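You operate a simulated robot arm through the tools that you are given. There is no shell and no other tool.

You are at the controls of a simulated two-armed robot. One attempt, no reset.

## Task
Take the held tub and put it on top of the silver small motor on the top shelf of the left rack. Then open the right drawer of the middle bench, put the small green cap on the wait bay away in the inside of the right drawer of the middle bench and shut the drawer again. Then take the big grey cap and put it on the bottom shelf of the right rack. Then take the small bin labelled "returns" from the fourth shelf from the bottom of the narrow rack and leave it on top of the medium carton on the top shelf of the left rack. Then put one of the dry packs from the top of the low rack on the fault card there. Then shut the right flap of the second big carton that stands open. Then fetch the weight from the strapping bed and set it on the top of the low rack. Keep to this order. Set down upright: held tub.

Only the result counts: the job must be done as asked and must still hold three seconds after the hand-in. Knocking over, shifting, dropping, spilling or breaking anything else fails it. A push-on lid holds only when it is set on centred and level and pressed home; a screw cap is set on level and turned clockwise until tight.

## Robot
Two 7-joint arms with fingered hands on one trunk, on a base that drives. Base frame: it is fixed to the floor where the robot stands at the start and does not move with it; the origin is under the middle of the robot, x ahead of it, y to its left, z up. Readings come in mm, degrees, newtons and seconds.
The left shoulder is at the start at [70, 132, 1217], the right one opposite. With the tool pointing down near the work surface each hand reaches from about 100 to 600 mm from the robot's upright axis, wherever it stands, measured 20 degrees to its own side. Places, roughly: big grey cap (4x4x2 cm) [-900, 1200, 800]; bottom shelf of the right rack [600, -1400, 300]; dry pack [-6000, 1000, 750]; fault card [-5500, 1000, 750]; held tub [500, 0, 1000]; inside of the right drawer of the middle bench [-3900, -2500, 600]; medium carton [500, -250, 1000]; right drawer of the middle bench [-3900, -2400, 600]; right flap of the second big carton [-5500, 1100, 600]; small bin [-2250, 1250, 1250]; small green cap (3x3x2 cm) [500, -500, 1100]; small motor [750, -500, 1000]; top of the low rack [-5900, 1100, 800]; weight [-5000, 1000, 750]. Payload 2.3 kg a hand.
The TCP of each hand is the grasp point between the finger pads, 25 mm short of the fingertips. In the tool frame z runs along the fingers and y along their closing line. The gripper opens to 88 mm. The gripper's body begins 29 mm behind the TCP. The gripper is a hand of 3 fingers: y runs from the thumb to the fingers, the wrist lies at [-13, -97, -162] in the tool frame.
Orientation is that of the tool frame in the base frame, as [roll, pitch, yaw] about the fixed x, y, z axes, in that order (R = Rz(yaw) Ry(pitch) Rx(roll)). With the fingers straight down and the wrist toward the robot, the tool's x, y and z point along [0, 1, 0], [1, 0, 0] and [0, 0, -1] of the base frame.

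## Interface
- The arms move only by the tool move_arm. It takes "left_motion", "right_motion" or both (then of equal length, played together; a hand with none holds still); each is a list of rows, each an object (a shift or turn left out is 0) with "translation": the shift along the tool's x, y, z in units of 100 mm (1.0 is 100 mm), a list of three; "turn": the turn, a rotation vector about the tool's x, y, z in units of 90 degrees (1.0 is 90 degrees), a list of three. In form: [{"translation": [tx, ty, tz], "turn": [ax, ay, az]}, ...]. A call has 1 to 20 rows; each row is the pose to reach, as a shift and turn from the pose commanded when the call began, along the tool's axes at that moment. A call with a number of a shift or a turn outside -1 to 1 is refused whole. Each row takes 0.2 s and may step no farther than 50 mm and 8.6 degrees from the row before; otherwise, the whole call is refused. Where a pose cannot be reached the arm comes as near as it can. A force on the tool above 40 N (or 10 N above the force at the start of the call, whichever is more), or a blocked arm, ends the call early, and 0.2 s more pass. In this call time passes only in rows, and 0.2 s behind the last. It gives the time, the measured TCP pose, the force on the tool (base axes), the opening and the grip force at its end, in the units of the frame above (readings bear some noise), with the torque about the TCP (base axes, N m) and any sound that the robot's microphone picked up.
- Cameras (640 x 400 px; columns grow to the right, rows downward): "scene" is now at [127.4, -45.2, 1538.8]; the picture's right is [-0.50, -0.86, 0.00], its down [-0.48, 0.28, -0.83] and it looks along [0.72, -0.42, -0.56] (base axes); focal length 280 px, centre (320, 200). "left" rides on the left gripper at [-58, -85, -99] in its tool frame; the picture's right is [-0.67, -0.35, 0.66], its down [0.69, -0.63, 0.37] and it looks along [0.29, 0.69, 0.66] (tool axes); focal length 261 px, centre (320, 200). "right" rides on the right gripper at [58, -85, -99] in its tool frame; the picture's right is [-0.67, 0.35, -0.66], its down [-0.69, -0.63, 0.37] and it looks along [-0.29, 0.69, 0.66] (tool axes); focal length 261 px, centre (320, 200). There is no depth. A picture from a camera that has moved, and an enlarged one, comes with that camera's place and axes in the base frame and with its lens.
- grab_frame(camera): a new picture of that camera. It takes no simulated time.
- raise_lower(by): slides the trunk up (or, below 0, down) by that many mm; the arms and the scene camera ride with it, the base frame stays. It gives what a move gives, with no picture.
- base_move(legs): drives the robot by 1 to 6 legs, each [ahead, left, turn to the left] in mm, mm and degrees, along the robot's own axes; the way and the turn of a leg run together, so that a leg with both is an arc; at most 1500 mm and 180 degrees a leg. The arms and the cameras ride along, it lands a little off, and it stops where it bumps. It gives what a move gives.
- finger_targets(index, middle, thumb_bend, thumb_turn, hand): sets how far each is bent, from 0 (flat) to 100 (curled in); at 30 the hand is open as for a grip, at 70 the pads meet at the TCP. One left out holds its place. A second passes; each finger stops where it meets its share of the squeeze, and holds until it gets a number again. It is the only way to open and close the hand. It gives what a move gives, with no picture; readings hold the bend of each and the force on the fingers (four entries, about 0 where the hand has none), thumb and palm. thumb_turn goes from beside the hand (0) to across from the fingers (100), as for a grip.
- head_to(pan, tilt): turns the head with the scene camera to pan (to the left, within 86 degrees either way) and tilt (down, from -29 to 69), counted from straight ahead of the robot. It gives what a move gives.
- inspect(camera, box): a new picture of the part [left, top, right, bottom] of that camera's present view, enlarged. It takes no simulated time.
- job_done(): hands the job in; it is judged then, once.

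Nothing tells you exact positions but the pictures and the camera data. Unless the task says otherwise, let go and move clear before handing in.

The tools are called after ">>>" as name(argument=value, ...) on one line, values as JSON. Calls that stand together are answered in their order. move_arm: Moves the arms, as the interface text tells. Its arguments: {"type":"object","properties":{"left_motion":{"type":"array"},"right_motion":{"type":"array"}},"required":[]} The other tools are called the same way: raise_lower (by) slides the trunk up or down; finger_targets (index, middle, thumb_bend, thumb_turn, hand) moves the fingers one by one; base_move (legs) drives the base; head_to (pan, tilt) turns the head that bears the scene camera; grab_frame (camera) takes a picture; inspect (camera, box) takes an enlarged picture of a part of a camera's view; job_done () hands the job in.

At the start:

```text
time_s: 0.0
left_eef_pos: [277.6, -20.4, 1371.8]
left_tcp_rot: [-179.8, 0.0, 90.0]
left_wrist_force: [-0.1, 0.0, -0.5]
left_wrist_torque: [0.02, 0.0, 0.03]
left_gripper_width: 87.6
left_gripper_force: 0.1
left_shape: jaw
left_bend: [30.0, 30.0, 30.0, 98.0]
left_finger forces: [0.0, 0.0, 0.1, 0.0, 0.0, 0.0]
right_eef_pos: [334.7, -306.6, 1365.3]
right_tcp_rot: [-179.9, -0.1, 90.1]
right_wrist_force: [0.4, 0.5, 0.2]
right_wrist_torque: [0.0, 0.0, 0.0]
right_gripper_width: 87.4
right_gripper_force: 0.1
right_shape: jaw
right_bend: [30.0, 30.0, 30.0, 98.0]
right_finger forces: [0.0, 0.2, 0.0, 0.0, 0.1, 0.0]
trunk travel left (down, up): [-775.0, 65.0]
robot x, y, heading: [0.1, 4.4, -0.1]
head pan, tilt: [-34.9, 33.1]
```

scene: 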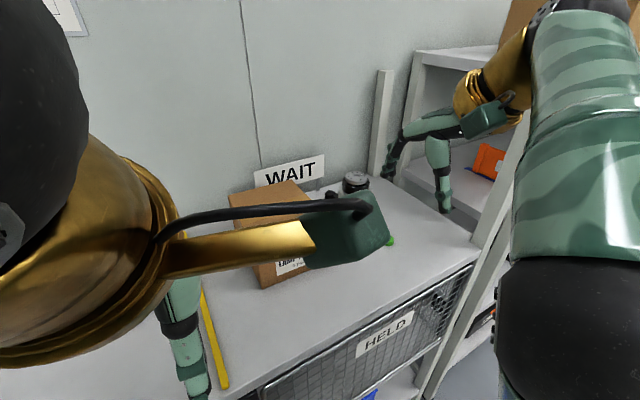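
right: 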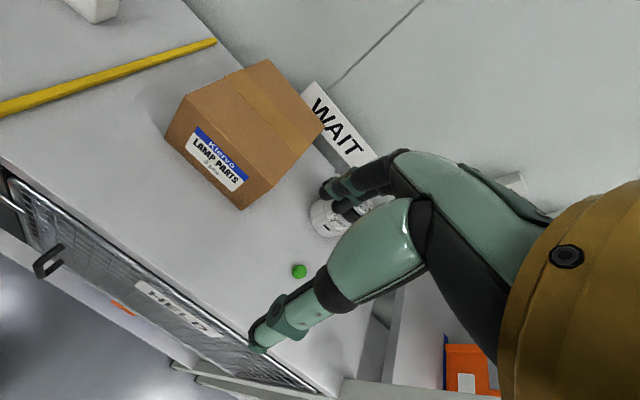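
left: 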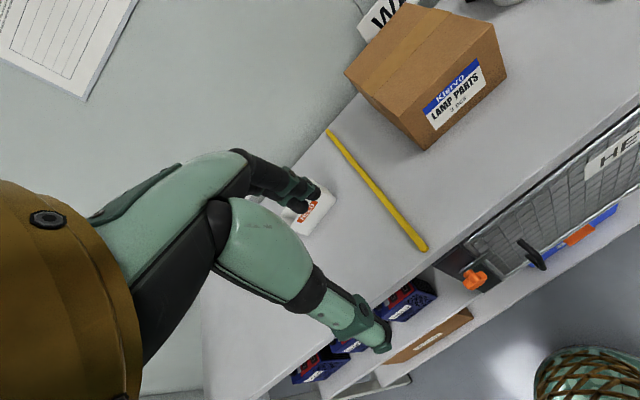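

The picture shows the left rack's top shelf with a carton, a small silver motor, a green cap and, at left, a white tub. I will look around with the head first.

>>> head_to(pan=0, tilt=35)

```text
time_s: 1.0
left_eef_pos: [277.8, -22.2, 1373.0]
left_tcp_rot: [-179.8, 0.0, 90.1]
left_wrist_force: [1.0, -0.1, -0.6]
left_wrist_torque: [-0.02, -0.01, 0.01]
left_gripper_width: 87.7
left_gripper_force: 0.1
left_shape: jaw
left_bend: [30.0, 30.0, 30.0, 98.0]
left_finger forces: [0.0, 0.1, 0.0, 0.0, 0.0, 0.0]
right_eef_pos: [334.7, -306.3, 1364.1]
right_tcp_rot: [180.0, 0.0, 90.0]
right_wrist_force: [0.2, 0.1, 1.1]
right_wrist_torque: [0.0, 0.03, 0.01]
right_gripper_width: 87.6
right_gripper_force: 0.1
right_shape: jaw
right_bend: [30.0, 30.0, 30.0, 98.0]
right_finger forces: [0.0, 0.1, 0.0, 0.0, 0.0, 0.0]
trunk travel left (down, up): [-775.0, 65.0]
robot x, y, heading: [1.0, 2.2, -0.2]
head pan, tilt: [0.0, 35.0]
```

>>> grab_frame(camera="scene")

>>> inspect(camera="right", box=[160, 40, 400, 360])

>>> inspect(camera="left", box=[160, 0, 640, 300])

```text
taken
camera scene: at [138.8, -0.7, 1537.2], right [0.0, -1.0, 0.0], down [-0.57, 0.0, -0.82], along [0.82, 0.0, -0.57], focal length 280 px, centre (320, 200)
```

scene: 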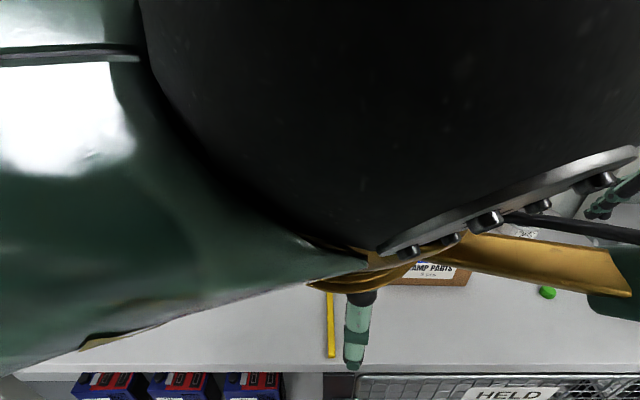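

```text
1.25 times, centred on (280, 200) of right
camera zoom: at [249.3, -247.6, 1465.6], right [0.35, -0.67, 0.66], down [-0.63, -0.69, -0.37], along [0.69, -0.29, -0.66], focal length 326 px, centre (370, 200)
```

zoom: 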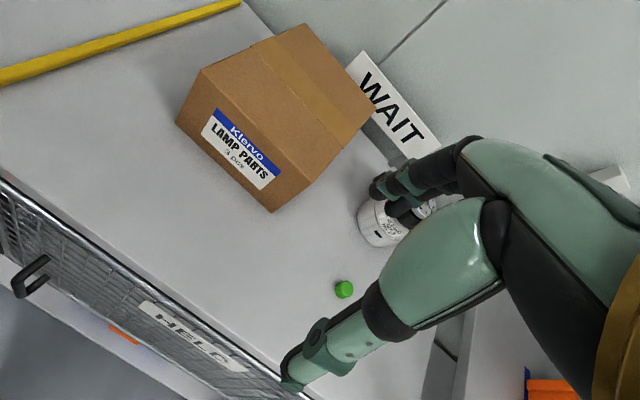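

```text
1.33 times, centred on (400, 150) of left
camera zoom: at [192.0, -79.6, 1471.9], right [-0.35, -0.67, -0.65], down [-0.63, 0.68, -0.36], along [0.69, 0.29, -0.66], focal length 348 px, centre (213, 267)
```

zoom: 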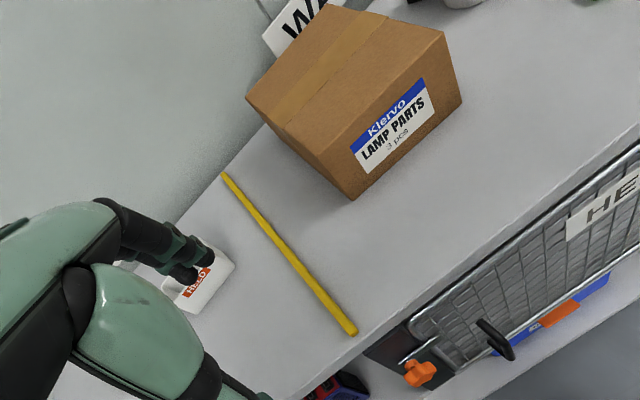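

The left arm blocks the view straight ahead; the shelf in front holds tub, yellow stripe, carton, motor and green cap. I look to both sides to learn the room.

>>> head_to(pan=-75, tilt=25)

>>> grab_frame(camera="scene")

>>> head_to(pan=75, tilt=25)

>>> grab_frame(camera="scene")

```text
time_s: 2.5
left_eef_pos: [277.7, -21.5, 1372.5]
left_tcp_rot: [-179.8, 0.0, 90.1]
left_wrist_force: [-0.4, -0.1, 0.0]
left_wrist_torque: [-0.03, 0.01, 0.01]
left_gripper_width: 87.7
left_gripper_force: 0.0
left_shape: jaw
left_bend: [30.0, 30.0, 30.0, 98.0]
left_finger forces: [0.1, 0.0, 0.1, 0.0, 0.0, 0.1]
right_eef_pos: [334.6, -307.5, 1366.0]
right_tcp_rot: [-180.0, 0.0, 89.9]
right_wrist_force: [-0.2, -0.4, -0.3]
right_wrist_torque: [0.0, 0.01, 0.03]
right_gripper_width: 87.7
right_gripper_force: 0.0
right_shape: jaw
right_bend: [30.0, 30.0, 30.0, 98.0]
right_finger forces: [0.1, 0.0, 0.1, 0.1, 0.1, 0.0]
trunk travel left (down, up): [-775.0, 65.0]
robot x, y, heading: [-3.8, -2.1, 0.1]
head pan, tilt: [-75.0, 25.0]
```

```text
taken
camera scene: at [75.1, -89.6, 1552.9], right [-0.97, -0.26, 0.0], down [-0.11, 0.41, -0.91], along [0.24, -0.88, -0.42], focal length 280 px, centre (320, 200)
```

scene: 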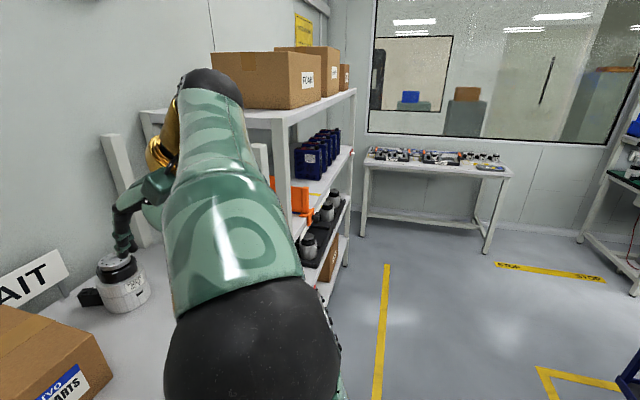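

```text
time_s: 4.8
left_eef_pos: [278.4, -20.2, 1374.1]
left_tcp_rot: [-179.8, -0.1, 90.0]
left_wrist_force: [0.2, -0.9, 0.2]
left_wrist_torque: [-0.04, 0.01, 0.01]
left_gripper_width: 87.9
left_gripper_force: 0.1
left_shape: jaw
left_bend: [30.0, 30.0, 30.0, 98.0]
left_finger forces: [0.0, 0.1, 0.0, 0.0, 0.0, 0.0]
right_eef_pos: [333.9, -306.8, 1364.6]
right_tcp_rot: [-180.0, 0.0, 90.0]
right_wrist_force: [0.2, -0.9, -0.6]
right_wrist_torque: [0.01, 0.01, 0.02]
right_gripper_width: 87.8
right_gripper_force: 0.1
right_shape: jaw
right_bend: [30.0, 30.0, 30.0, 98.0]
right_finger forces: [0.0, 0.1, 0.0, 0.0, 0.0, 0.0]
trunk travel left (down, up): [-775.0, 65.0]
robot x, y, heading: [-2.4, -0.7, -0.2]
head pan, tilt: [75.0, 25.0]
```

```text
taken
camera scene: at [74.9, 88.5, 1552.9], right [0.97, -0.26, 0.0], down [-0.11, -0.41, -0.91], along [0.23, 0.88, -0.42], focal length 280 px, centre (320, 200)
```

scene: 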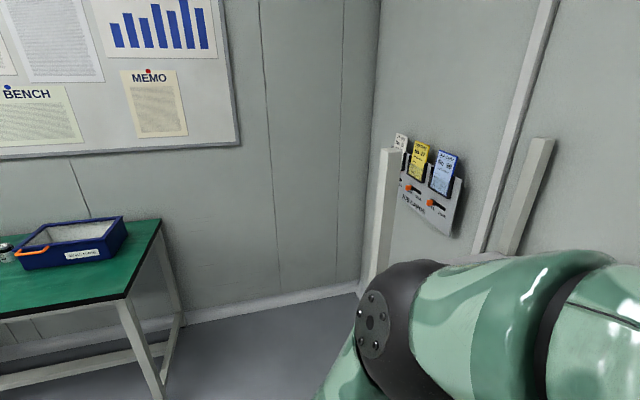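

The room: right rack along the wall to the right, green bench to the left rear. I need clean views of the tub, motor and cap to triangulate; I'll look at pan -40 and pan 30.

>>> head_to(pan=-40, tilt=30)

>>> grab_frame(camera="scene")

>>> head_to(pan=-15, tilt=60)

>>> grab_frame(camera="scene")

```text
time_s: 6.8
left_eef_pos: [277.7, -21.2, 1371.4]
left_tcp_rot: [-179.6, -0.3, 90.2]
left_wrist_force: [0.4, -0.7, -0.8]
left_wrist_torque: [-0.02, 0.02, 0.03]
left_gripper_width: 87.5
left_gripper_force: 0.1
left_shape: jaw
left_bend: [30.0, 30.0, 30.0, 98.0]
left_finger forces: [0.1, 0.0, 0.0, 0.0, 0.1, 0.0]
right_eef_pos: [334.2, -307.1, 1364.6]
right_tcp_rot: [179.9, 0.1, 90.0]
right_wrist_force: [-0.2, 0.7, 0.2]
right_wrist_torque: [-0.03, -0.01, 0.0]
right_gripper_width: 87.7
right_gripper_force: 0.0
right_shape: jaw
right_bend: [30.0, 30.0, 30.0, 98.0]
right_finger forces: [0.0, 0.0, 0.0, 0.0, 0.1, 0.1]
trunk travel left (down, up): [-775.0, 65.0]
robot x, y, heading: [-1.0, 3.4, 0.2]
head pan, tilt: [-40.0, 30.0]
```

```text
taken
camera scene: at [123.5, -54.7, 1545.2], right [-0.6, -0.8, 0.0], down [-0.4, 0.3, -0.87], along [0.7, -0.52, -0.5], focal length 280 px, centre (320, 200)
```

scene: 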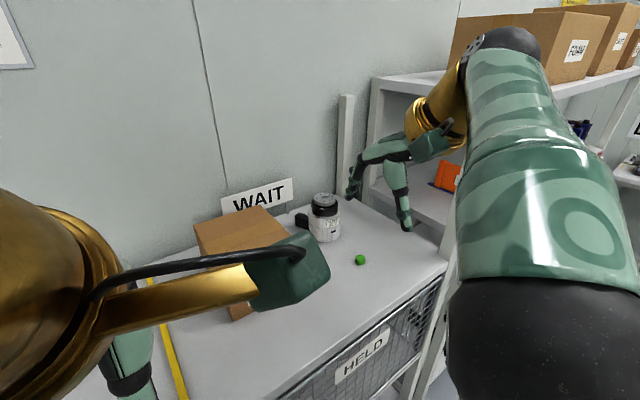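

```text
time_s: 7.7
left_eef_pos: [275.4, -21.6, 1374.5]
left_tcp_rot: [-179.9, 0.1, 90.1]
left_wrist_force: [0.5, 0.2, 0.1]
left_wrist_torque: [0.02, 0.03, 0.0]
left_gripper_width: 87.7
left_gripper_force: 0.2
left_shape: jaw
left_bend: [30.0, 30.0, 30.0, 98.0]
left_finger forces: [0.0, 0.0, 0.0, 0.0, 0.1, 0.1]
right_eef_pos: [334.0, -306.6, 1365.9]
right_tcp_rot: [179.9, 0.0, 90.0]
right_wrist_force: [0.5, 0.9, -0.1]
right_wrist_torque: [-0.04, -0.01, 0.03]
right_gripper_width: 87.5
right_gripper_force: 0.2
right_shape: jaw
right_bend: [30.0, 30.0, 30.0, 98.0]
right_finger forces: [0.0, 0.0, 0.0, 0.0, 0.1, 0.0]
trunk travel left (down, up): [-775.0, 65.0]
robot x, y, heading: [1.6, 1.1, -0.2]
head pan, tilt: [-15.0, 60.0]
```

```text
taken
camera scene: at [114.8, -17.8, 1503.1], right [-0.26, -0.97, 0.0], down [-0.83, 0.22, -0.5], along [0.49, -0.13, -0.86], focal length 280 px, centre (320, 200)
```

scene: 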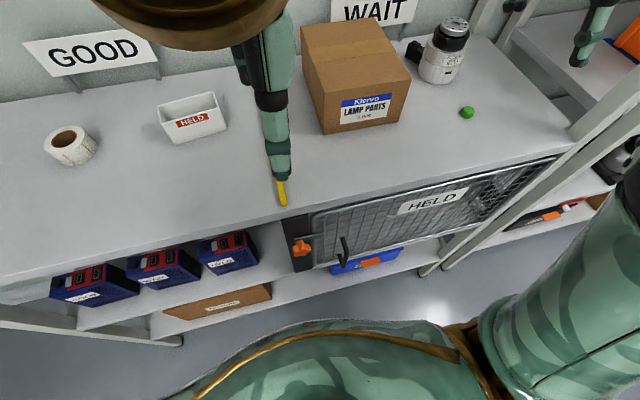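

Now I see it well: an open white tub labelled HELD in the GOOD bay next to a tape roll, the carton, the silver motor with black top, and the green cap. I zoom in.

>>> inspect(camera="scene", box=[120, 70, 280, 170])

>>> inspect(camera="scene", box=[380, 0, 540, 130])

>>> inspect(camera="scene", box=[250, 0, 430, 150])

```text
4.00 times, centred on (200, 120) of scene
camera zoom: at [114.8, -17.8, 1503.1], right [-0.26, -0.97, 0.0], down [-0.83, 0.22, -0.5], along [0.49, -0.13, -0.86], focal length 1121 px, centre (800, 520)
```

zoom: 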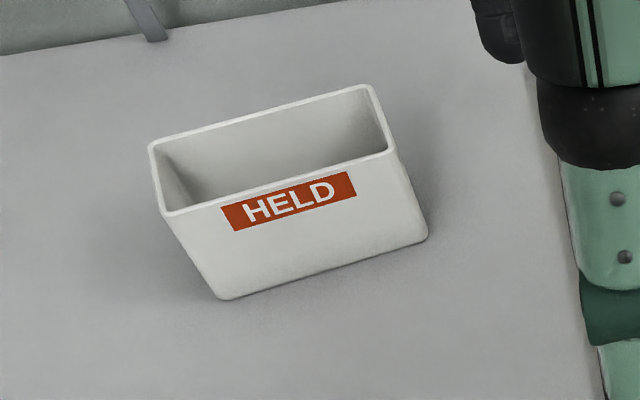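

```text
3.08 times, centred on (460, 65) of scene
camera zoom: at [114.8, -17.8, 1503.1], right [-0.26, -0.97, 0.0], down [-0.83, 0.22, -0.5], along [0.49, -0.13, -0.86], focal length 862 px, centre (-111, 615)
```

zoom: 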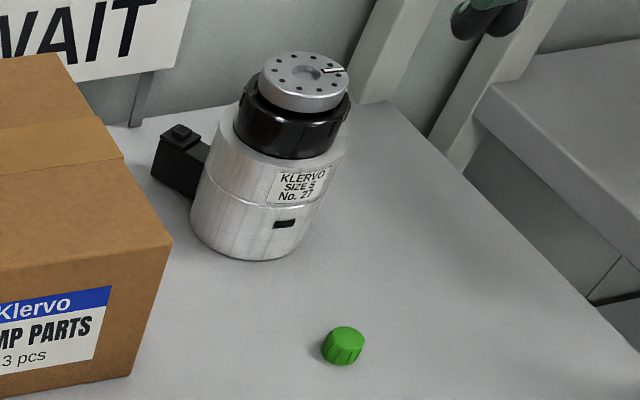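

```text
2.67 times, centred on (340, 75) of scene
camera zoom: at [114.8, -17.8, 1503.1], right [-0.26, -0.97, 0.0], down [-0.83, 0.22, -0.5], along [0.49, -0.13, -0.86], focal length 747 px, centre (267, 533)
```

zoom: 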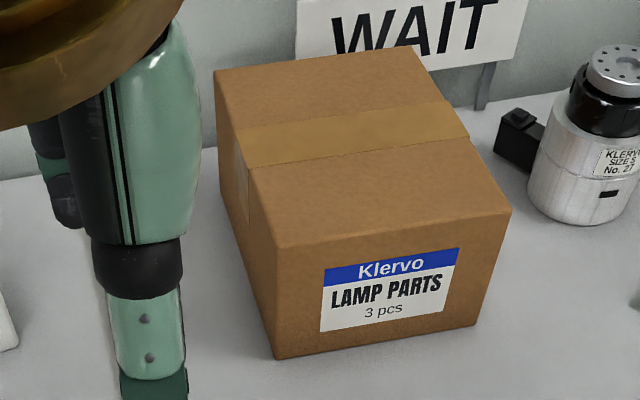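

The shelf top works out at z≈1058, the tub (about 107×50×68 mm) at ≈(592,115), motor disc centre ≈(640,-461) top ≈1177, green cap ≈(489,-455). I swing the left arm out to the left so it stops blocking the head camera.

>>> move_arm(left_motion=[{"translation": [0.4, 0, 0]}, {"translation": [0.8, 0, 0]}, {"translation": [1.0, -0.2, 0]}, {"translation": [1.0, -0.5, 0]}])

>>> move_arm(left_motion=[{"translation": [0.4, 0, 0]}, {"translation": [0.8, 0, 0]}, {"translation": [1.0, 0, 0.2]}, {"translation": [1.0, 0, 0.5]}])

>>> move_arm(left_motion=[{"translation": [0.4, 0, 0]}, {"translation": [0.8, 0, 0]}, {"translation": [1.0, 0, 0.2]}, {"translation": [1.0, 0, 0.5]}])

>>> head_to(pan=5, tilt=50)

>>> grab_frame(camera="scene")

```text
time_s: 8.7
left_eef_pos: [225.3, 79.4, 1373.9]
left_tcp_rot: [-179.9, -0.1, 90.2]
left_wrist_force: [0.6, -0.4, 0.0]
left_wrist_torque: [-0.02, 0.01, 0.0]
left_gripper_width: 87.7
left_gripper_force: 0.2
left_shape: jaw
left_bend: [30.0, 30.0, 30.0, 98.0]
left_finger forces: [0.0, 0.0, 0.0, 0.0, 0.0, 0.0]
right_eef_pos: [331.4, -307.9, 1365.0]
right_tcp_rot: [179.9, 0.0, 90.1]
right_wrist_force: [-0.9, -1.4, -0.3]
right_wrist_torque: [0.04, -0.04, 0.0]
right_gripper_width: 87.2
right_gripper_force: 0.2
right_shape: jaw
right_bend: [30.0, 30.0, 30.0, 98.0]
right_finger forces: [0.0, 0.0, 0.0, 0.0, 0.0, 0.1]
trunk travel left (down, up): [-775.0, 65.0]
robot x, y, heading: [-1.5, -1.4, -0.1]
head pan, tilt: [-15.0, 60.0]
```

```text
time_s: 9.7
left_eef_pos: [226.5, 179.5, 1322.6]
left_tcp_rot: [-179.8, 0.0, 90.1]
left_wrist_force: [-0.2, 1.2, -0.4]
left_wrist_torque: [0.01, 0.01, 0.01]
left_gripper_width: 87.6
left_gripper_force: 0.1
left_shape: jaw
left_bend: [30.0, 30.0, 30.0, 98.0]
left_finger forces: [0.0, 0.1, 0.1, 0.1, 0.0, 0.1]
right_eef_pos: [334.8, -305.6, 1364.8]
right_tcp_rot: [-180.0, 0.1, 90.0]
right_wrist_force: [0.1, -0.1, 0.1]
right_wrist_torque: [0.0, 0.02, -0.02]
right_gripper_width: 87.6
right_gripper_force: 0.1
right_shape: jaw
right_bend: [30.0, 30.0, 30.0, 98.0]
right_finger forces: [0.0, 0.1, 0.0, 0.0, 0.1, 0.0]
trunk travel left (down, up): [-775.0, 65.0]
robot x, y, heading: [2.4, -2.7, -0.0]
head pan, tilt: [-15.0, 60.0]
```

```text
time_s: 10.7
left_eef_pos: [232.1, 273.7, 1270.4]
left_tcp_rot: [-179.8, -0.1, 90.1]
left_wrist_force: [0.4, -0.3, -0.2]
left_wrist_torque: [-0.04, -0.02, 0.01]
left_gripper_width: 87.7
left_gripper_force: 0.1
left_shape: jaw
left_bend: [30.0, 30.0, 30.0, 98.0]
left_finger forces: [0.1, 0.0, 0.0, 0.0, 0.0, 0.0]
left hand out of reach, approached as far as the arm can: row 2, 3, 4
right_eef_pos: [334.1, -306.7, 1365.3]
right_tcp_rot: [-180.0, 0.0, 89.9]
right_wrist_force: [0.2, -0.3, -0.5]
right_wrist_torque: [0.02, -0.02, 0.03]
right_gripper_width: 87.6
right_gripper_force: 0.0
right_shape: jaw
right_bend: [30.0, 30.0, 30.0, 98.0]
right_finger forces: [0.0, 0.0, 0.0, 0.0, 0.0, 0.0]
trunk travel left (down, up): [-775.0, 65.0]
robot x, y, heading: [2.5, 5.3, -0.4]
head pan, tilt: [-15.0, 60.0]
```

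```text
time_s: 11.6
left_eef_pos: [233.7, 274.0, 1271.2]
left_tcp_rot: [-179.9, 0.0, 90.2]
left_wrist_force: [0.0, 0.1, 0.2]
left_wrist_torque: [-0.03, -0.03, -0.01]
left_gripper_width: 87.6
left_gripper_force: 0.0
left_shape: jaw
left_bend: [30.0, 30.0, 30.0, 98.0]
left_finger forces: [0.0, 0.1, 0.0, 0.0, 0.0, 0.0]
right_eef_pos: [334.9, -306.0, 1365.7]
right_tcp_rot: [180.0, 0.0, 90.0]
right_wrist_force: [0.6, 0.2, 0.2]
right_wrist_torque: [0.01, -0.02, 0.0]
right_gripper_width: 87.4
right_gripper_force: 0.1
right_shape: jaw
right_bend: [30.0, 30.0, 30.0, 98.0]
right_finger forces: [0.1, 0.1, 0.0, 0.1, 0.1, 0.0]
trunk travel left (down, up): [-775.0, 65.0]
robot x, y, heading: [-0.2, 1.3, 0.0]
head pan, tilt: [5.0, 50.0]
```

```text
taken
camera scene: at [127.5, 6.4, 1515.4], right [0.09, -1.0, 0.0], down [-0.76, -0.07, -0.64], along [0.64, 0.06, -0.77], focal length 280 px, centre (320, 200)
```

scene: 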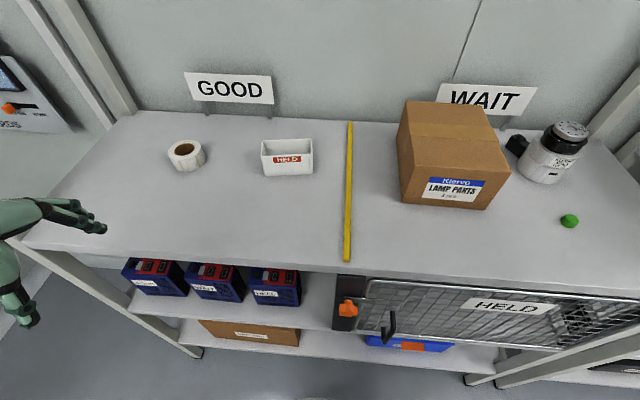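

Now the whole left rack is in clear view. I strafe left and slightly ahead so the right hand can take the tub.

>>> base_move(legs=[[30, 310, 0]])

>>> grab_frame(camera="right")

>>> grab_frame(camera="scene")

```text
time_s: 13.6
left_eef_pos: [262.6, 577.4, 1271.2]
left_tcp_rot: [-179.8, -0.1, 90.1]
left_wrist_force: [0.5, 0.4, -0.7]
left_wrist_torque: [0.01, 0.0, -0.03]
left_gripper_width: 87.7
left_gripper_force: 0.1
left_shape: jaw
left_bend: [30.0, 30.0, 30.0, 98.0]
left_finger forces: [0.1, 0.0, 0.0, 0.1, 0.0, 0.0]
right_eef_pos: [364.0, -3.2, 1363.9]
right_tcp_rot: [-179.9, -0.1, 89.9]
right_wrist_force: [0.4, -0.4, 0.2]
right_wrist_torque: [-0.01, 0.0, 0.03]
right_gripper_width: 87.5
right_gripper_force: 0.0
right_shape: jaw
right_bend: [30.0, 30.0, 30.0, 98.0]
right_finger forces: [0.0, 0.0, 0.0, 0.0, 0.0, 0.0]
trunk travel left (down, up): [-775.0, 65.0]
robot x, y, heading: [28.2, 310.9, 0.1]
head pan, tilt: [5.0, 50.0]
```

```text
taken
camera right: at [279.0, 55.8, 1465.1], right [0.35, -0.67, 0.65], down [-0.63, -0.68, -0.37], along [0.69, -0.28, -0.66], focal length 261 px, centre (320, 200)
```

right: 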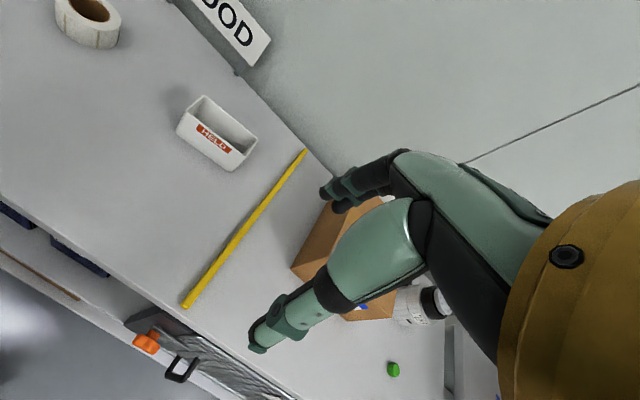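

```text
taken
camera scene: at [157.4, 309.5, 1515.5], right [0.09, -1.0, 0.0], down [-0.76, -0.06, -0.64], along [0.64, 0.06, -0.77], focal length 280 px, centre (320, 200)
```

scene: 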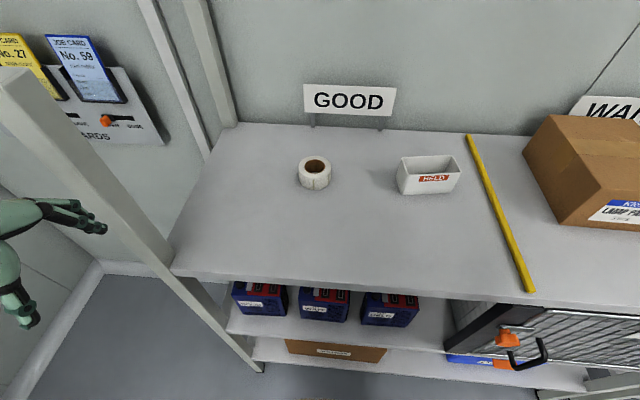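

I zoom in on the tub with both cameras to triangulate it well.

>>> inspect(camera="right", box=[160, 80, 288, 180])

>>> inspect(camera="scene", box=[370, 130, 498, 210])

```text
4.00 times, centred on (224, 130) of right
camera zoom: at [279.0, 55.8, 1465.1], right [0.35, -0.67, 0.65], down [-0.63, -0.68, -0.37], along [0.69, -0.28, -0.66], focal length 1043 px, centre (704, 480)
```

zoom: 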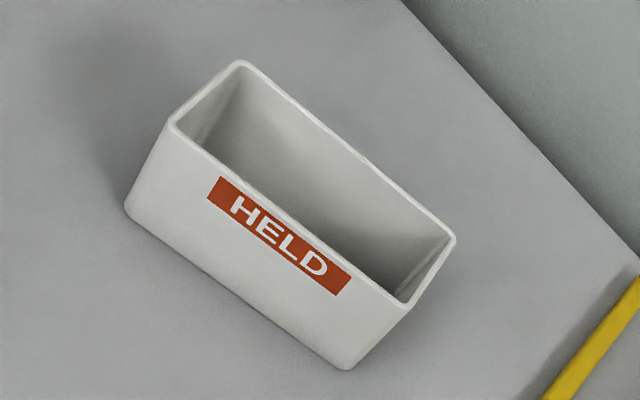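

```text
5.00 times, centred on (434, 170) of scene
camera zoom: at [157.4, 309.5, 1515.5], right [0.09, -1.0, 0.0], down [-0.76, -0.06, -0.64], along [0.64, 0.06, -0.77], focal length 1401 px, centre (-250, 350)
```

zoom: 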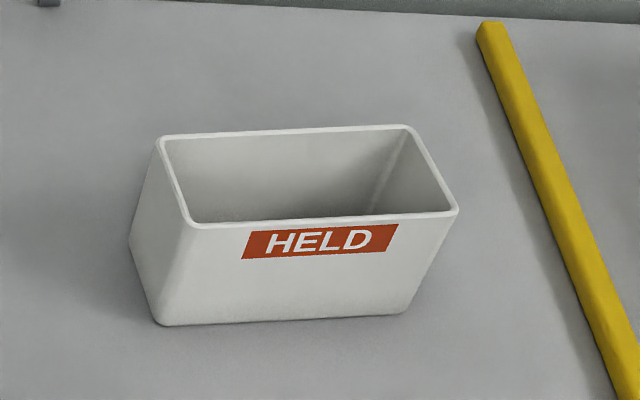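

Triangulation agrees to about 1 mm: tub rim centre ≈(597,121,1125), long side turned 9°. I bring the right hand above it, closing line across the 50 mm width.

>>> move_arm(right_motion=[{"translation": [0.15, 0.25, 0.1], "turn": [0, 0, -0.03]}, {"translation": [0.3, 0.5, 0.2], "turn": [0, 0, -0.06]}, {"translation": [0.45, 0.75, 0.35], "turn": [0, 0, -0.1]}, {"translation": [0.6, 1.0, 0.6], "turn": [0, 0, -0.1]}])

```text
time_s: 14.6
left_eef_pos: [265.1, 581.1, 1270.1]
left_tcp_rot: [-179.9, -0.1, 90.1]
left_wrist_force: [0.1, -1.2, 0.2]
left_wrist_torque: [0.0, 0.0, 0.0]
left_gripper_width: 87.7
left_gripper_force: 0.1
left_shape: jaw
left_bend: [30.0, 30.0, 30.0, 98.0]
left_finger forces: [0.0, 0.0, 0.1, 0.0, 0.1, 0.0]
right_eef_pos: [465.9, 60.6, 1305.5]
right_tcp_rot: [-179.9, 0.1, 99.0]
right_wrist_force: [-0.3, 0.1, -0.2]
right_wrist_torque: [0.01, 0.03, -0.01]
right_gripper_width: 87.7
right_gripper_force: 0.1
right_shape: jaw
right_bend: [30.0, 30.0, 30.0, 98.0]
right_finger forces: [0.0, 0.1, 0.1, 0.0, 0.0, 0.0]
trunk travel left (down, up): [-775.0, 65.0]
robot x, y, heading: [33.0, 306.4, 0.0]
head pan, tilt: [5.0, 50.0]
```

Next step toward the tub, staying above it.

>>> move_arm(right_motion=[{"translation": [0.1, 0.33, 0.15]}, {"translation": [0.25, 0.66, 0.3]}, {"translation": [0.4, 1.0, 0.5]}, {"translation": [0.4, 1.0, 0.8]}])

>>> move_arm(right_motion=[{"translation": [0.0, 0.2, 0.0]}, {"translation": [0.0, 0.386, 0.0]}])

>>> grab_frame(camera="right")

>>> grab_frame(camera="scene")

```text
time_s: 15.6
left_eef_pos: [263.7, 579.3, 1270.9]
left_tcp_rot: [-179.8, 0.0, 90.1]
left_wrist_force: [-0.3, -0.5, 0.5]
left_wrist_torque: [0.0, 0.01, -0.01]
left_gripper_width: 87.8
left_gripper_force: 0.2
left_shape: jaw
left_bend: [30.0, 30.0, 30.0, 98.0]
left_finger forces: [0.1, 0.0, 0.0, 0.0, 0.0, 0.0]
right_eef_pos: [557.7, 113.0, 1223.5]
right_tcp_rot: [180.0, 0.0, 98.9]
right_wrist_force: [-0.1, 0.7, 0.0]
right_wrist_torque: [-0.02, 0.03, -0.02]
right_gripper_width: 87.6
right_gripper_force: 0.0
right_shape: jaw
right_bend: [30.0, 30.0, 30.0, 98.0]
right_finger forces: [0.0, 0.1, 0.0, 0.0, 0.0, 0.0]
trunk travel left (down, up): [-775.0, 65.0]
robot x, y, heading: [30.0, 303.0, 0.2]
head pan, tilt: [5.0, 50.0]
```

```text
time_s: 16.2
left_eef_pos: [265.6, 578.8, 1270.6]
left_tcp_rot: [-179.7, 0.0, 90.1]
left_wrist_force: [-0.2, 0.6, -0.1]
left_wrist_torque: [0.01, 0.03, 0.0]
left_gripper_width: 88.0
left_gripper_force: 0.0
left_shape: jaw
left_bend: [30.0, 30.0, 30.0, 98.0]
left_finger forces: [0.0, 0.1, 0.0, 0.0, 0.0, 0.0]
right_eef_pos: [596.3, 118.8, 1222.5]
right_tcp_rot: [-179.8, -0.2, 98.9]
right_wrist_force: [-0.3, 0.7, -0.3]
right_wrist_torque: [-0.02, 0.01, -0.04]
right_gripper_width: 87.9
right_gripper_force: 0.0
right_shape: jaw
right_bend: [30.0, 30.0, 30.0, 98.0]
right_finger forces: [0.0, 0.0, 0.1, 0.0, 0.0, 0.0]
trunk travel left (down, up): [-775.0, 65.0]
robot x, y, heading: [30.9, 306.5, -0.1]
head pan, tilt: [5.0, 50.0]
```

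```text
taken
camera right: at [504.2, 164.6, 1324.4], right [0.45, -0.61, 0.65], down [-0.52, -0.77, -0.36], along [0.73, -0.17, -0.66], focal length 261 px, centre (320, 200)
```

right: 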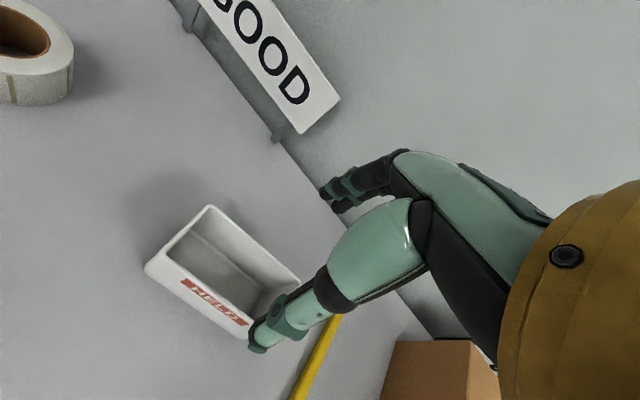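

```text
taken
camera scene: at [159.9, 312.4, 1515.2], right [0.09, -1.0, 0.0], down [-0.76, -0.07, -0.64], along [0.64, 0.06, -0.77], focal length 280 px, centre (320, 200)
```

scene: 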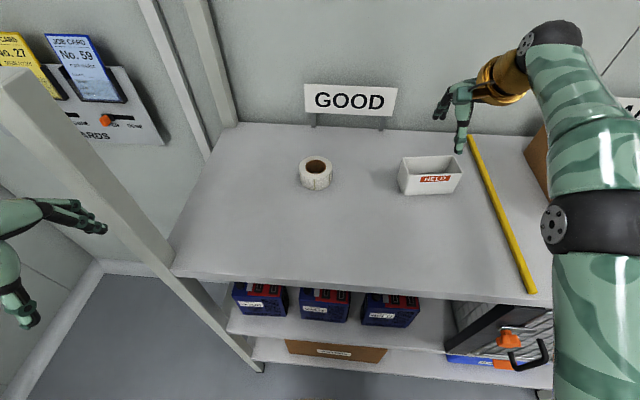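

I check the alignment with a zoom on the right hand camera.

>>> inspect(camera="right", box=[130, 180, 370, 360])

```text
2.22 times, centred on (250, 270) of right
camera zoom: at [504.2, 164.6, 1324.4], right [0.45, -0.61, 0.65], down [-0.52, -0.77, -0.36], along [0.73, -0.17, -0.66], focal length 579 px, centre (476, 44)
```

zoom: 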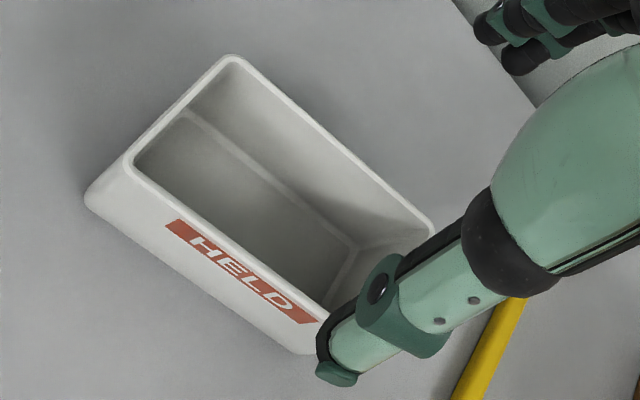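

Alignment is confirmed. I lower the hand straight down over the tub in two steps.

>>> move_arm(right_motion=[{"translation": [0.02, 0, 0.3]}, {"translation": [0.02, 0, 0.6]}, {"translation": [0.02, 0, 0.9]}])

>>> grab_frame(camera="right")

>>> grab_frame(camera="scene")

```text
time_s: 17.0
left_eef_pos: [265.4, 579.6, 1270.3]
left_tcp_rot: [-179.8, 0.0, 90.1]
left_wrist_force: [0.0, -0.5, 0.3]
left_wrist_torque: [0.01, 0.0, 0.02]
left_gripper_width: 87.7
left_gripper_force: 0.0
left_shape: jaw
left_bend: [30.0, 30.0, 30.0, 98.0]
left_finger forces: [0.0, 0.0, 0.0, 0.0, 0.1, 0.0]
right_eef_pos: [593.9, 120.9, 1135.0]
right_tcp_rot: [179.9, 0.1, 99.1]
right_wrist_force: [0.7, -0.2, -0.2]
right_wrist_torque: [-0.01, -0.02, -0.01]
right_gripper_width: 87.6
right_gripper_force: 0.0
right_shape: jaw
right_bend: [30.0, 30.0, 30.0, 98.0]
right_finger forces: [0.0, 0.1, 0.0, 0.1, 0.1, 0.0]
trunk travel left (down, up): [-775.0, 65.0]
robot x, y, heading: [31.2, 306.3, -0.1]
head pan, tilt: [5.0, 50.0]
```

```text
taken
camera right: at [501.8, 167.2, 1234.9], right [0.45, -0.61, 0.66], down [-0.52, -0.78, -0.37], along [0.73, -0.17, -0.66], focal length 261 px, centre (320, 200)
```

right: 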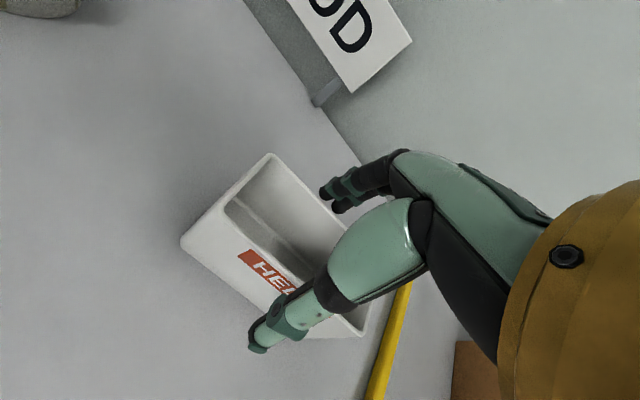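

```text
taken
camera scene: at [158.2, 312.3, 1515.4], right [0.09, -1.0, 0.0], down [-0.76, -0.07, -0.64], along [0.64, 0.06, -0.77], focal length 280 px, centre (320, 200)
```

scene: 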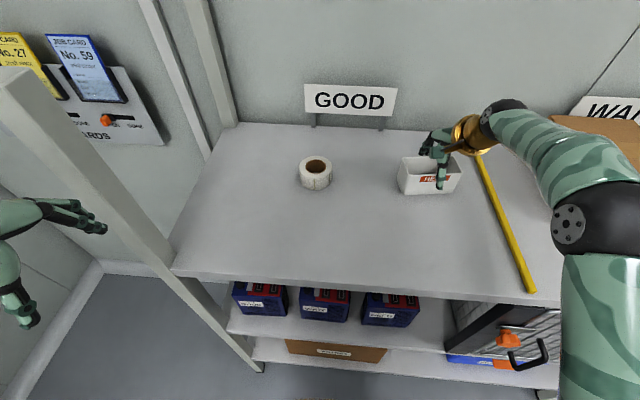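

The thumb is in front and the fingers behind the tub. I lower the last 31 mm and close.

>>> move_arm(right_motion=[{"translation": [0, 0.02, 0.15]}, {"translation": [0, 0.02, 0.31]}])

>>> inspect(camera="scene", box=[360, 90, 520, 210])

```text
time_s: 17.6
left_eef_pos: [264.2, 578.8, 1270.9]
left_tcp_rot: [-179.8, 0.1, 90.0]
left_wrist_force: [0.3, 0.5, -0.1]
left_wrist_torque: [0.02, 0.01, -0.03]
left_gripper_width: 87.8
left_gripper_force: 0.2
left_shape: jaw
left_bend: [30.0, 30.0, 30.0, 98.0]
left_finger forces: [0.0, 0.0, 0.1, 0.0, 0.0, 0.0]
right_eef_pos: [597.6, 122.1, 1102.9]
right_tcp_rot: [180.0, 0.0, 99.0]
right_wrist_force: [-0.6, 0.9, -0.4]
right_wrist_torque: [-0.02, 0.02, 0.02]
right_gripper_width: 88.0
right_gripper_force: 0.1
right_shape: jaw
right_bend: [30.0, 30.0, 30.0, 98.0]
right_finger forces: [0.4, 0.0, 0.1, 0.0, 0.0, 0.1]
trunk travel left (down, up): [-775.0, 65.0]
robot x, y, heading: [29.1, 303.6, 0.4]
head pan, tilt: [5.0, 50.0]
```

```text
3.33 times, centred on (440, 150) of scene
camera zoom: at [158.5, 312.5, 1515.4], right [0.09, -1.0, 0.0], down [-0.76, -0.07, -0.64], along [0.64, 0.06, -0.77], focal length 934 px, centre (-80, 367)
```

zoom: 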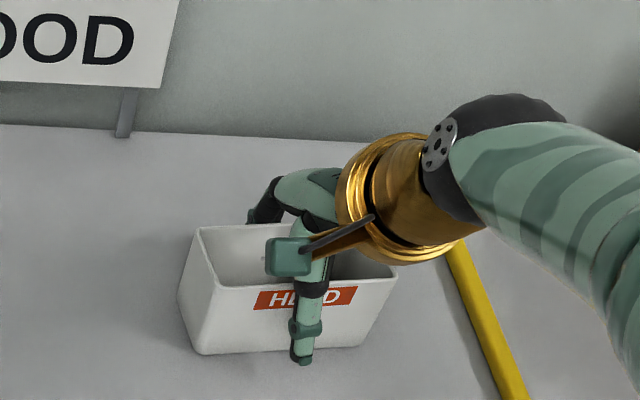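

Fingers straddle the tub correctly. Closing the right hand.

>>> finger_targets(hand="right", index=65, middle=65, thumb_bend=65)

>>> move_arm(right_motion=[{"translation": [0, 0, -0.2]}, {"translation": [0, 0, -0.5]}, {"translation": [0, 0, -0.9]}])

>>> grab_frame(camera="right")

>>> inspect(camera="scene", box=[360, 60, 520, 210])

```text
time_s: 18.6
left_eef_pos: [262.7, 580.3, 1271.0]
left_tcp_rot: [-179.8, 0.1, 90.1]
left_wrist_force: [-0.1, 0.7, 0.9]
left_wrist_torque: [0.01, -0.03, 0.0]
left_gripper_width: 87.7
left_gripper_force: 0.0
left_shape: jaw
left_bend: [30.0, 30.0, 30.0, 98.0]
left_finger forces: [0.0, 0.0, 0.1, 0.0, 0.0, 0.0]
right_eef_pos: [597.8, 122.4, 1104.1]
right_tcp_rot: [-180.0, 0.0, 98.9]
right_wrist_force: [2.1, -1.3, 3.6]
right_wrist_torque: [0.01, -0.24, -0.04]
right_gripper_width: 50.3
right_gripper_force: 32.9
right_shape: fingers
right_bend: [44.0, 53.0, 53.0, 96.0]
right_finger forces: [23.5, 10.3, 0.0, 0.1, 32.4, 0.0]
trunk travel left (down, up): [-775.0, 65.0]
robot x, y, heading: [27.3, 306.5, -0.0]
head pan, tilt: [5.0, 50.0]
```

```text
time_s: 19.4
left_eef_pos: [263.4, 579.5, 1270.4]
left_tcp_rot: [-179.8, 0.0, 90.1]
left_wrist_force: [0.1, -0.8, 0.4]
left_wrist_torque: [0.02, 0.03, -0.01]
left_gripper_width: 87.6
left_gripper_force: 0.0
left_shape: jaw
left_bend: [30.0, 30.0, 30.0, 98.0]
left_finger forces: [0.0, 0.1, 0.0, 0.0, 0.0, 0.2]
right_eef_pos: [596.3, 124.7, 1193.9]
right_tcp_rot: [-179.9, 0.0, 98.8]
right_wrist_force: [0.4, 0.4, -0.1]
right_wrist_torque: [0.01, 0.02, -0.03]
right_gripper_width: 50.3
right_gripper_force: 31.6
right_shape: fingers
right_bend: [45.0, 54.0, 53.0, 96.0]
right_finger forces: [21.4, 9.3, 0.1, 0.0, 31.8, 0.0]
trunk travel left (down, up): [-775.0, 65.0]
robot x, y, heading: [29.3, 309.1, -0.0]
head pan, tilt: [5.0, 50.0]
```

```text
taken
camera right: at [503.0, 169.2, 1294.7], right [0.45, -0.61, 0.66], down [-0.52, -0.78, -0.36], along [0.73, -0.17, -0.66], focal length 261 px, centre (320, 200)
```

right: 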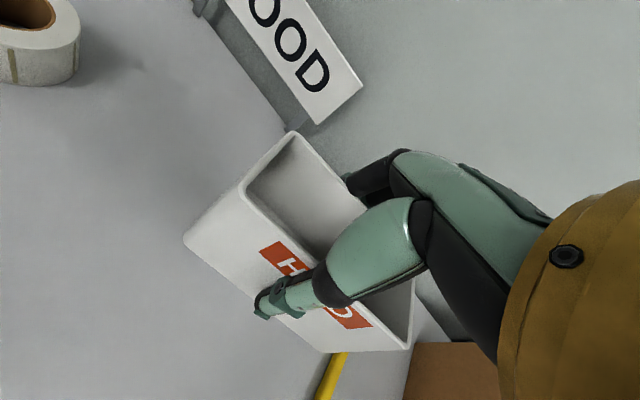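

```text
2.67 times, centred on (440, 135) of scene
camera zoom: at [157.5, 313.0, 1515.4], right [0.09, -1.0, 0.0], down [-0.76, -0.07, -0.64], along [0.64, 0.06, -0.77], focal length 747 px, centre (0, 373)
```

zoom: 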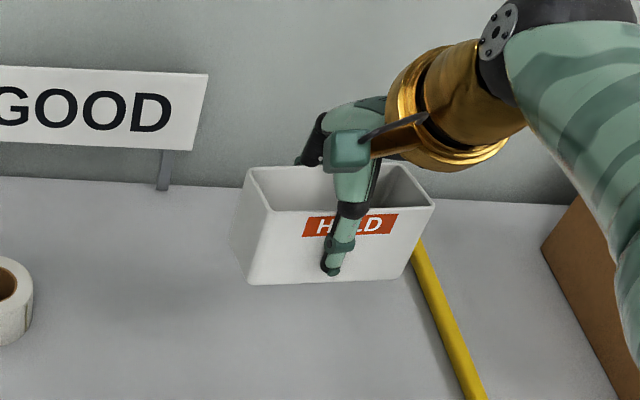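

The tub is held firmly (50 mm width, 32 N). I lift it well clear of the carton and pull it in a bit before strafing right.

>>> move_arm(right_motion=[{"translation": [0, 0, -0.4]}, {"translation": [0, -0.2, -0.8]}, {"translation": [0, -0.5, -1.0]}, {"translation": [0, -0.9, -1.0]}])

>>> base_move(legs=[[0, -300, 0]])

>>> head_to(pan=-45, tilt=35)

>>> grab_frame(camera="scene")

>>> grab_frame(camera="right")

```text
time_s: 20.4
left_eef_pos: [260.7, 579.2, 1271.0]
left_tcp_rot: [-179.9, 0.0, 90.1]
left_wrist_force: [-0.6, -0.6, 0.8]
left_wrist_torque: [-0.01, 0.0, -0.02]
left_gripper_width: 87.8
left_gripper_force: 0.1
left_shape: jaw
left_bend: [30.0, 30.0, 30.0, 98.0]
left_finger forces: [0.0, 0.1, 0.0, 0.1, 0.0, 0.1]
right_eef_pos: [504.3, 109.3, 1296.8]
right_tcp_rot: [179.8, 0.0, 99.0]
right_wrist_force: [-0.8, 0.1, -1.7]
right_wrist_torque: [-0.01, 0.02, -0.01]
right_gripper_width: 50.1
right_gripper_force: 30.5
right_shape: fingers
right_bend: [46.0, 54.0, 53.0, 96.0]
right_finger forces: [20.9, 9.1, 0.0, 0.1, 30.9, 0.0]
trunk travel left (down, up): [-775.0, 65.0]
robot x, y, heading: [34.9, 309.4, 0.1]
head pan, tilt: [5.0, 50.0]
```

```text
time_s: 22.5
left_eef_pos: [264.3, 283.3, 1269.4]
left_tcp_rot: [-179.8, 0.1, 90.0]
left_wrist_force: [0.0, -0.2, -0.9]
left_wrist_torque: [0.03, 0.0, -0.01]
left_gripper_width: 87.6
left_gripper_force: 0.0
left_shape: jaw
left_bend: [30.0, 30.0, 30.0, 98.0]
left_finger forces: [0.0, 0.1, 0.0, 0.0, 0.0, 0.0]
right_eef_pos: [506.6, -187.5, 1294.7]
right_tcp_rot: [-179.9, 0.1, 98.9]
right_wrist_force: [1.0, -0.4, -1.1]
right_wrist_torque: [0.01, 0.01, 0.02]
right_gripper_width: 50.3
right_gripper_force: 30.4
right_shape: fingers
right_bend: [46.0, 54.0, 53.0, 96.0]
right_finger forces: [20.9, 9.1, 0.1, 0.1, 30.9, 0.1]
trunk travel left (down, up): [-775.0, 65.0]
robot x, y, heading: [27.7, 8.5, -0.2]
head pan, tilt: [5.0, 50.0]
```

```text
time_s: 23.6
left_eef_pos: [263.4, 280.4, 1270.8]
left_tcp_rot: [-179.7, 0.0, 90.0]
left_wrist_force: [0.2, -0.8, -0.6]
left_wrist_torque: [-0.01, 0.03, 0.0]
left_gripper_width: 87.6
left_gripper_force: 0.1
left_shape: jaw
left_bend: [30.0, 30.0, 30.0, 98.0]
left_finger forces: [0.0, 0.0, 0.1, 0.0, 0.0, 0.0]
right_eef_pos: [506.9, -189.4, 1294.6]
right_tcp_rot: [-179.9, 0.0, 98.9]
right_wrist_force: [0.2, -0.2, -1.4]
right_wrist_torque: [0.03, -0.01, -0.02]
right_gripper_width: 50.0
right_gripper_force: 30.5
right_shape: fingers
right_bend: [46.0, 54.0, 53.0, 96.0]
right_finger forces: [21.1, 9.1, 0.0, 0.0, 30.8, 0.0]
trunk travel left (down, up): [-775.0, 65.0]
robot x, y, heading: [30.8, 6.4, -0.3]
head pan, tilt: [-45.0, 35.0]
```

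```text
taken
camera scene: at [143.2, -55.2, 1537.1], right [-0.71, -0.71, 0.0], down [-0.41, 0.41, -0.82], along [0.58, -0.58, -0.57], focal length 280 px, centre (320, 200)
```

scene: 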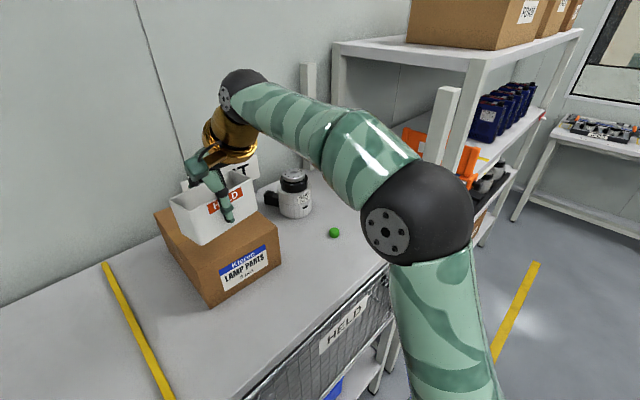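

```text
taken
camera right: at [413.9, -143.8, 1395.0], right [0.45, -0.61, 0.66], down [-0.52, -0.77, -0.37], along [0.73, -0.17, -0.66], focal length 261 px, centre (320, 200)
```

right: 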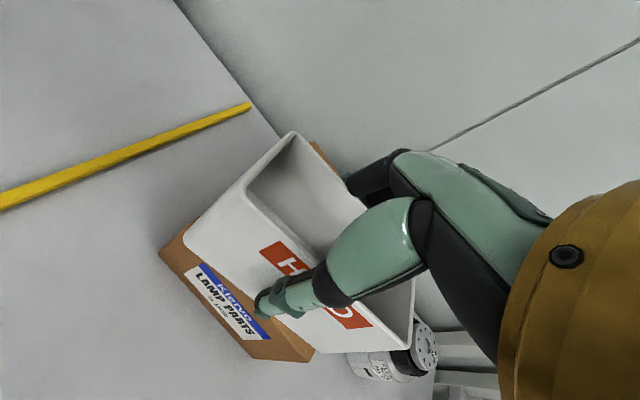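

The post at the rack's front right corner rises to about z 1400, so I want to keep the right elbow clear of it. I zoom in to pin down the motor disc first.

>>> inspect(camera="scene", box=[250, 150, 350, 250])

>>> inspect(camera="right", box=[330, 290, 470, 400])

```text
4.00 times, centred on (300, 200) of scene
camera zoom: at [143.2, -55.2, 1537.1], right [-0.71, -0.71, 0.0], down [-0.41, 0.41, -0.82], along [0.58, -0.58, -0.57], focal length 1121 px, centre (400, 200)
```

zoom: 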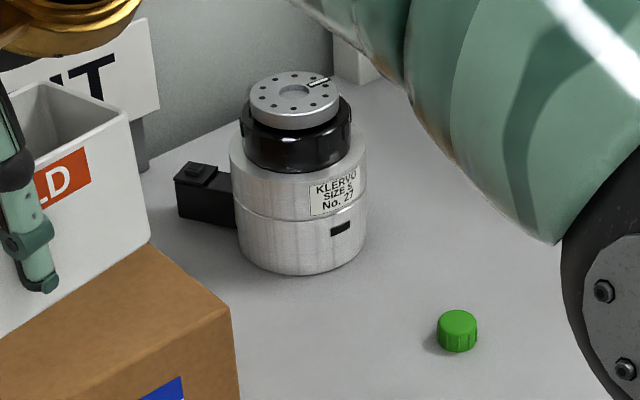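

```text
3.64 times, centred on (400, 345) of right
camera zoom: at [413.9, -143.8, 1395.0], right [0.45, -0.61, 0.66], down [-0.52, -0.77, -0.37], along [0.73, -0.17, -0.66], focal length 948 px, centre (29, -327)
```

zoom: 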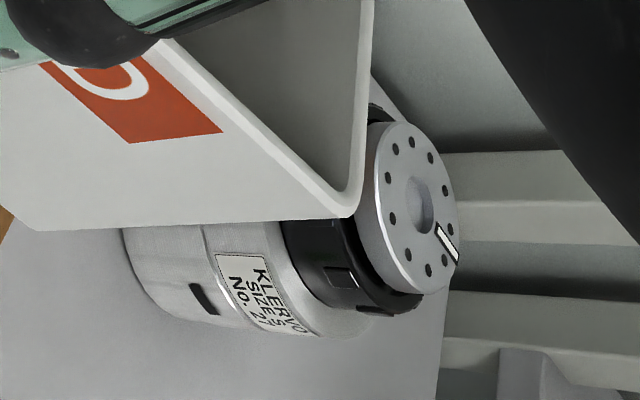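

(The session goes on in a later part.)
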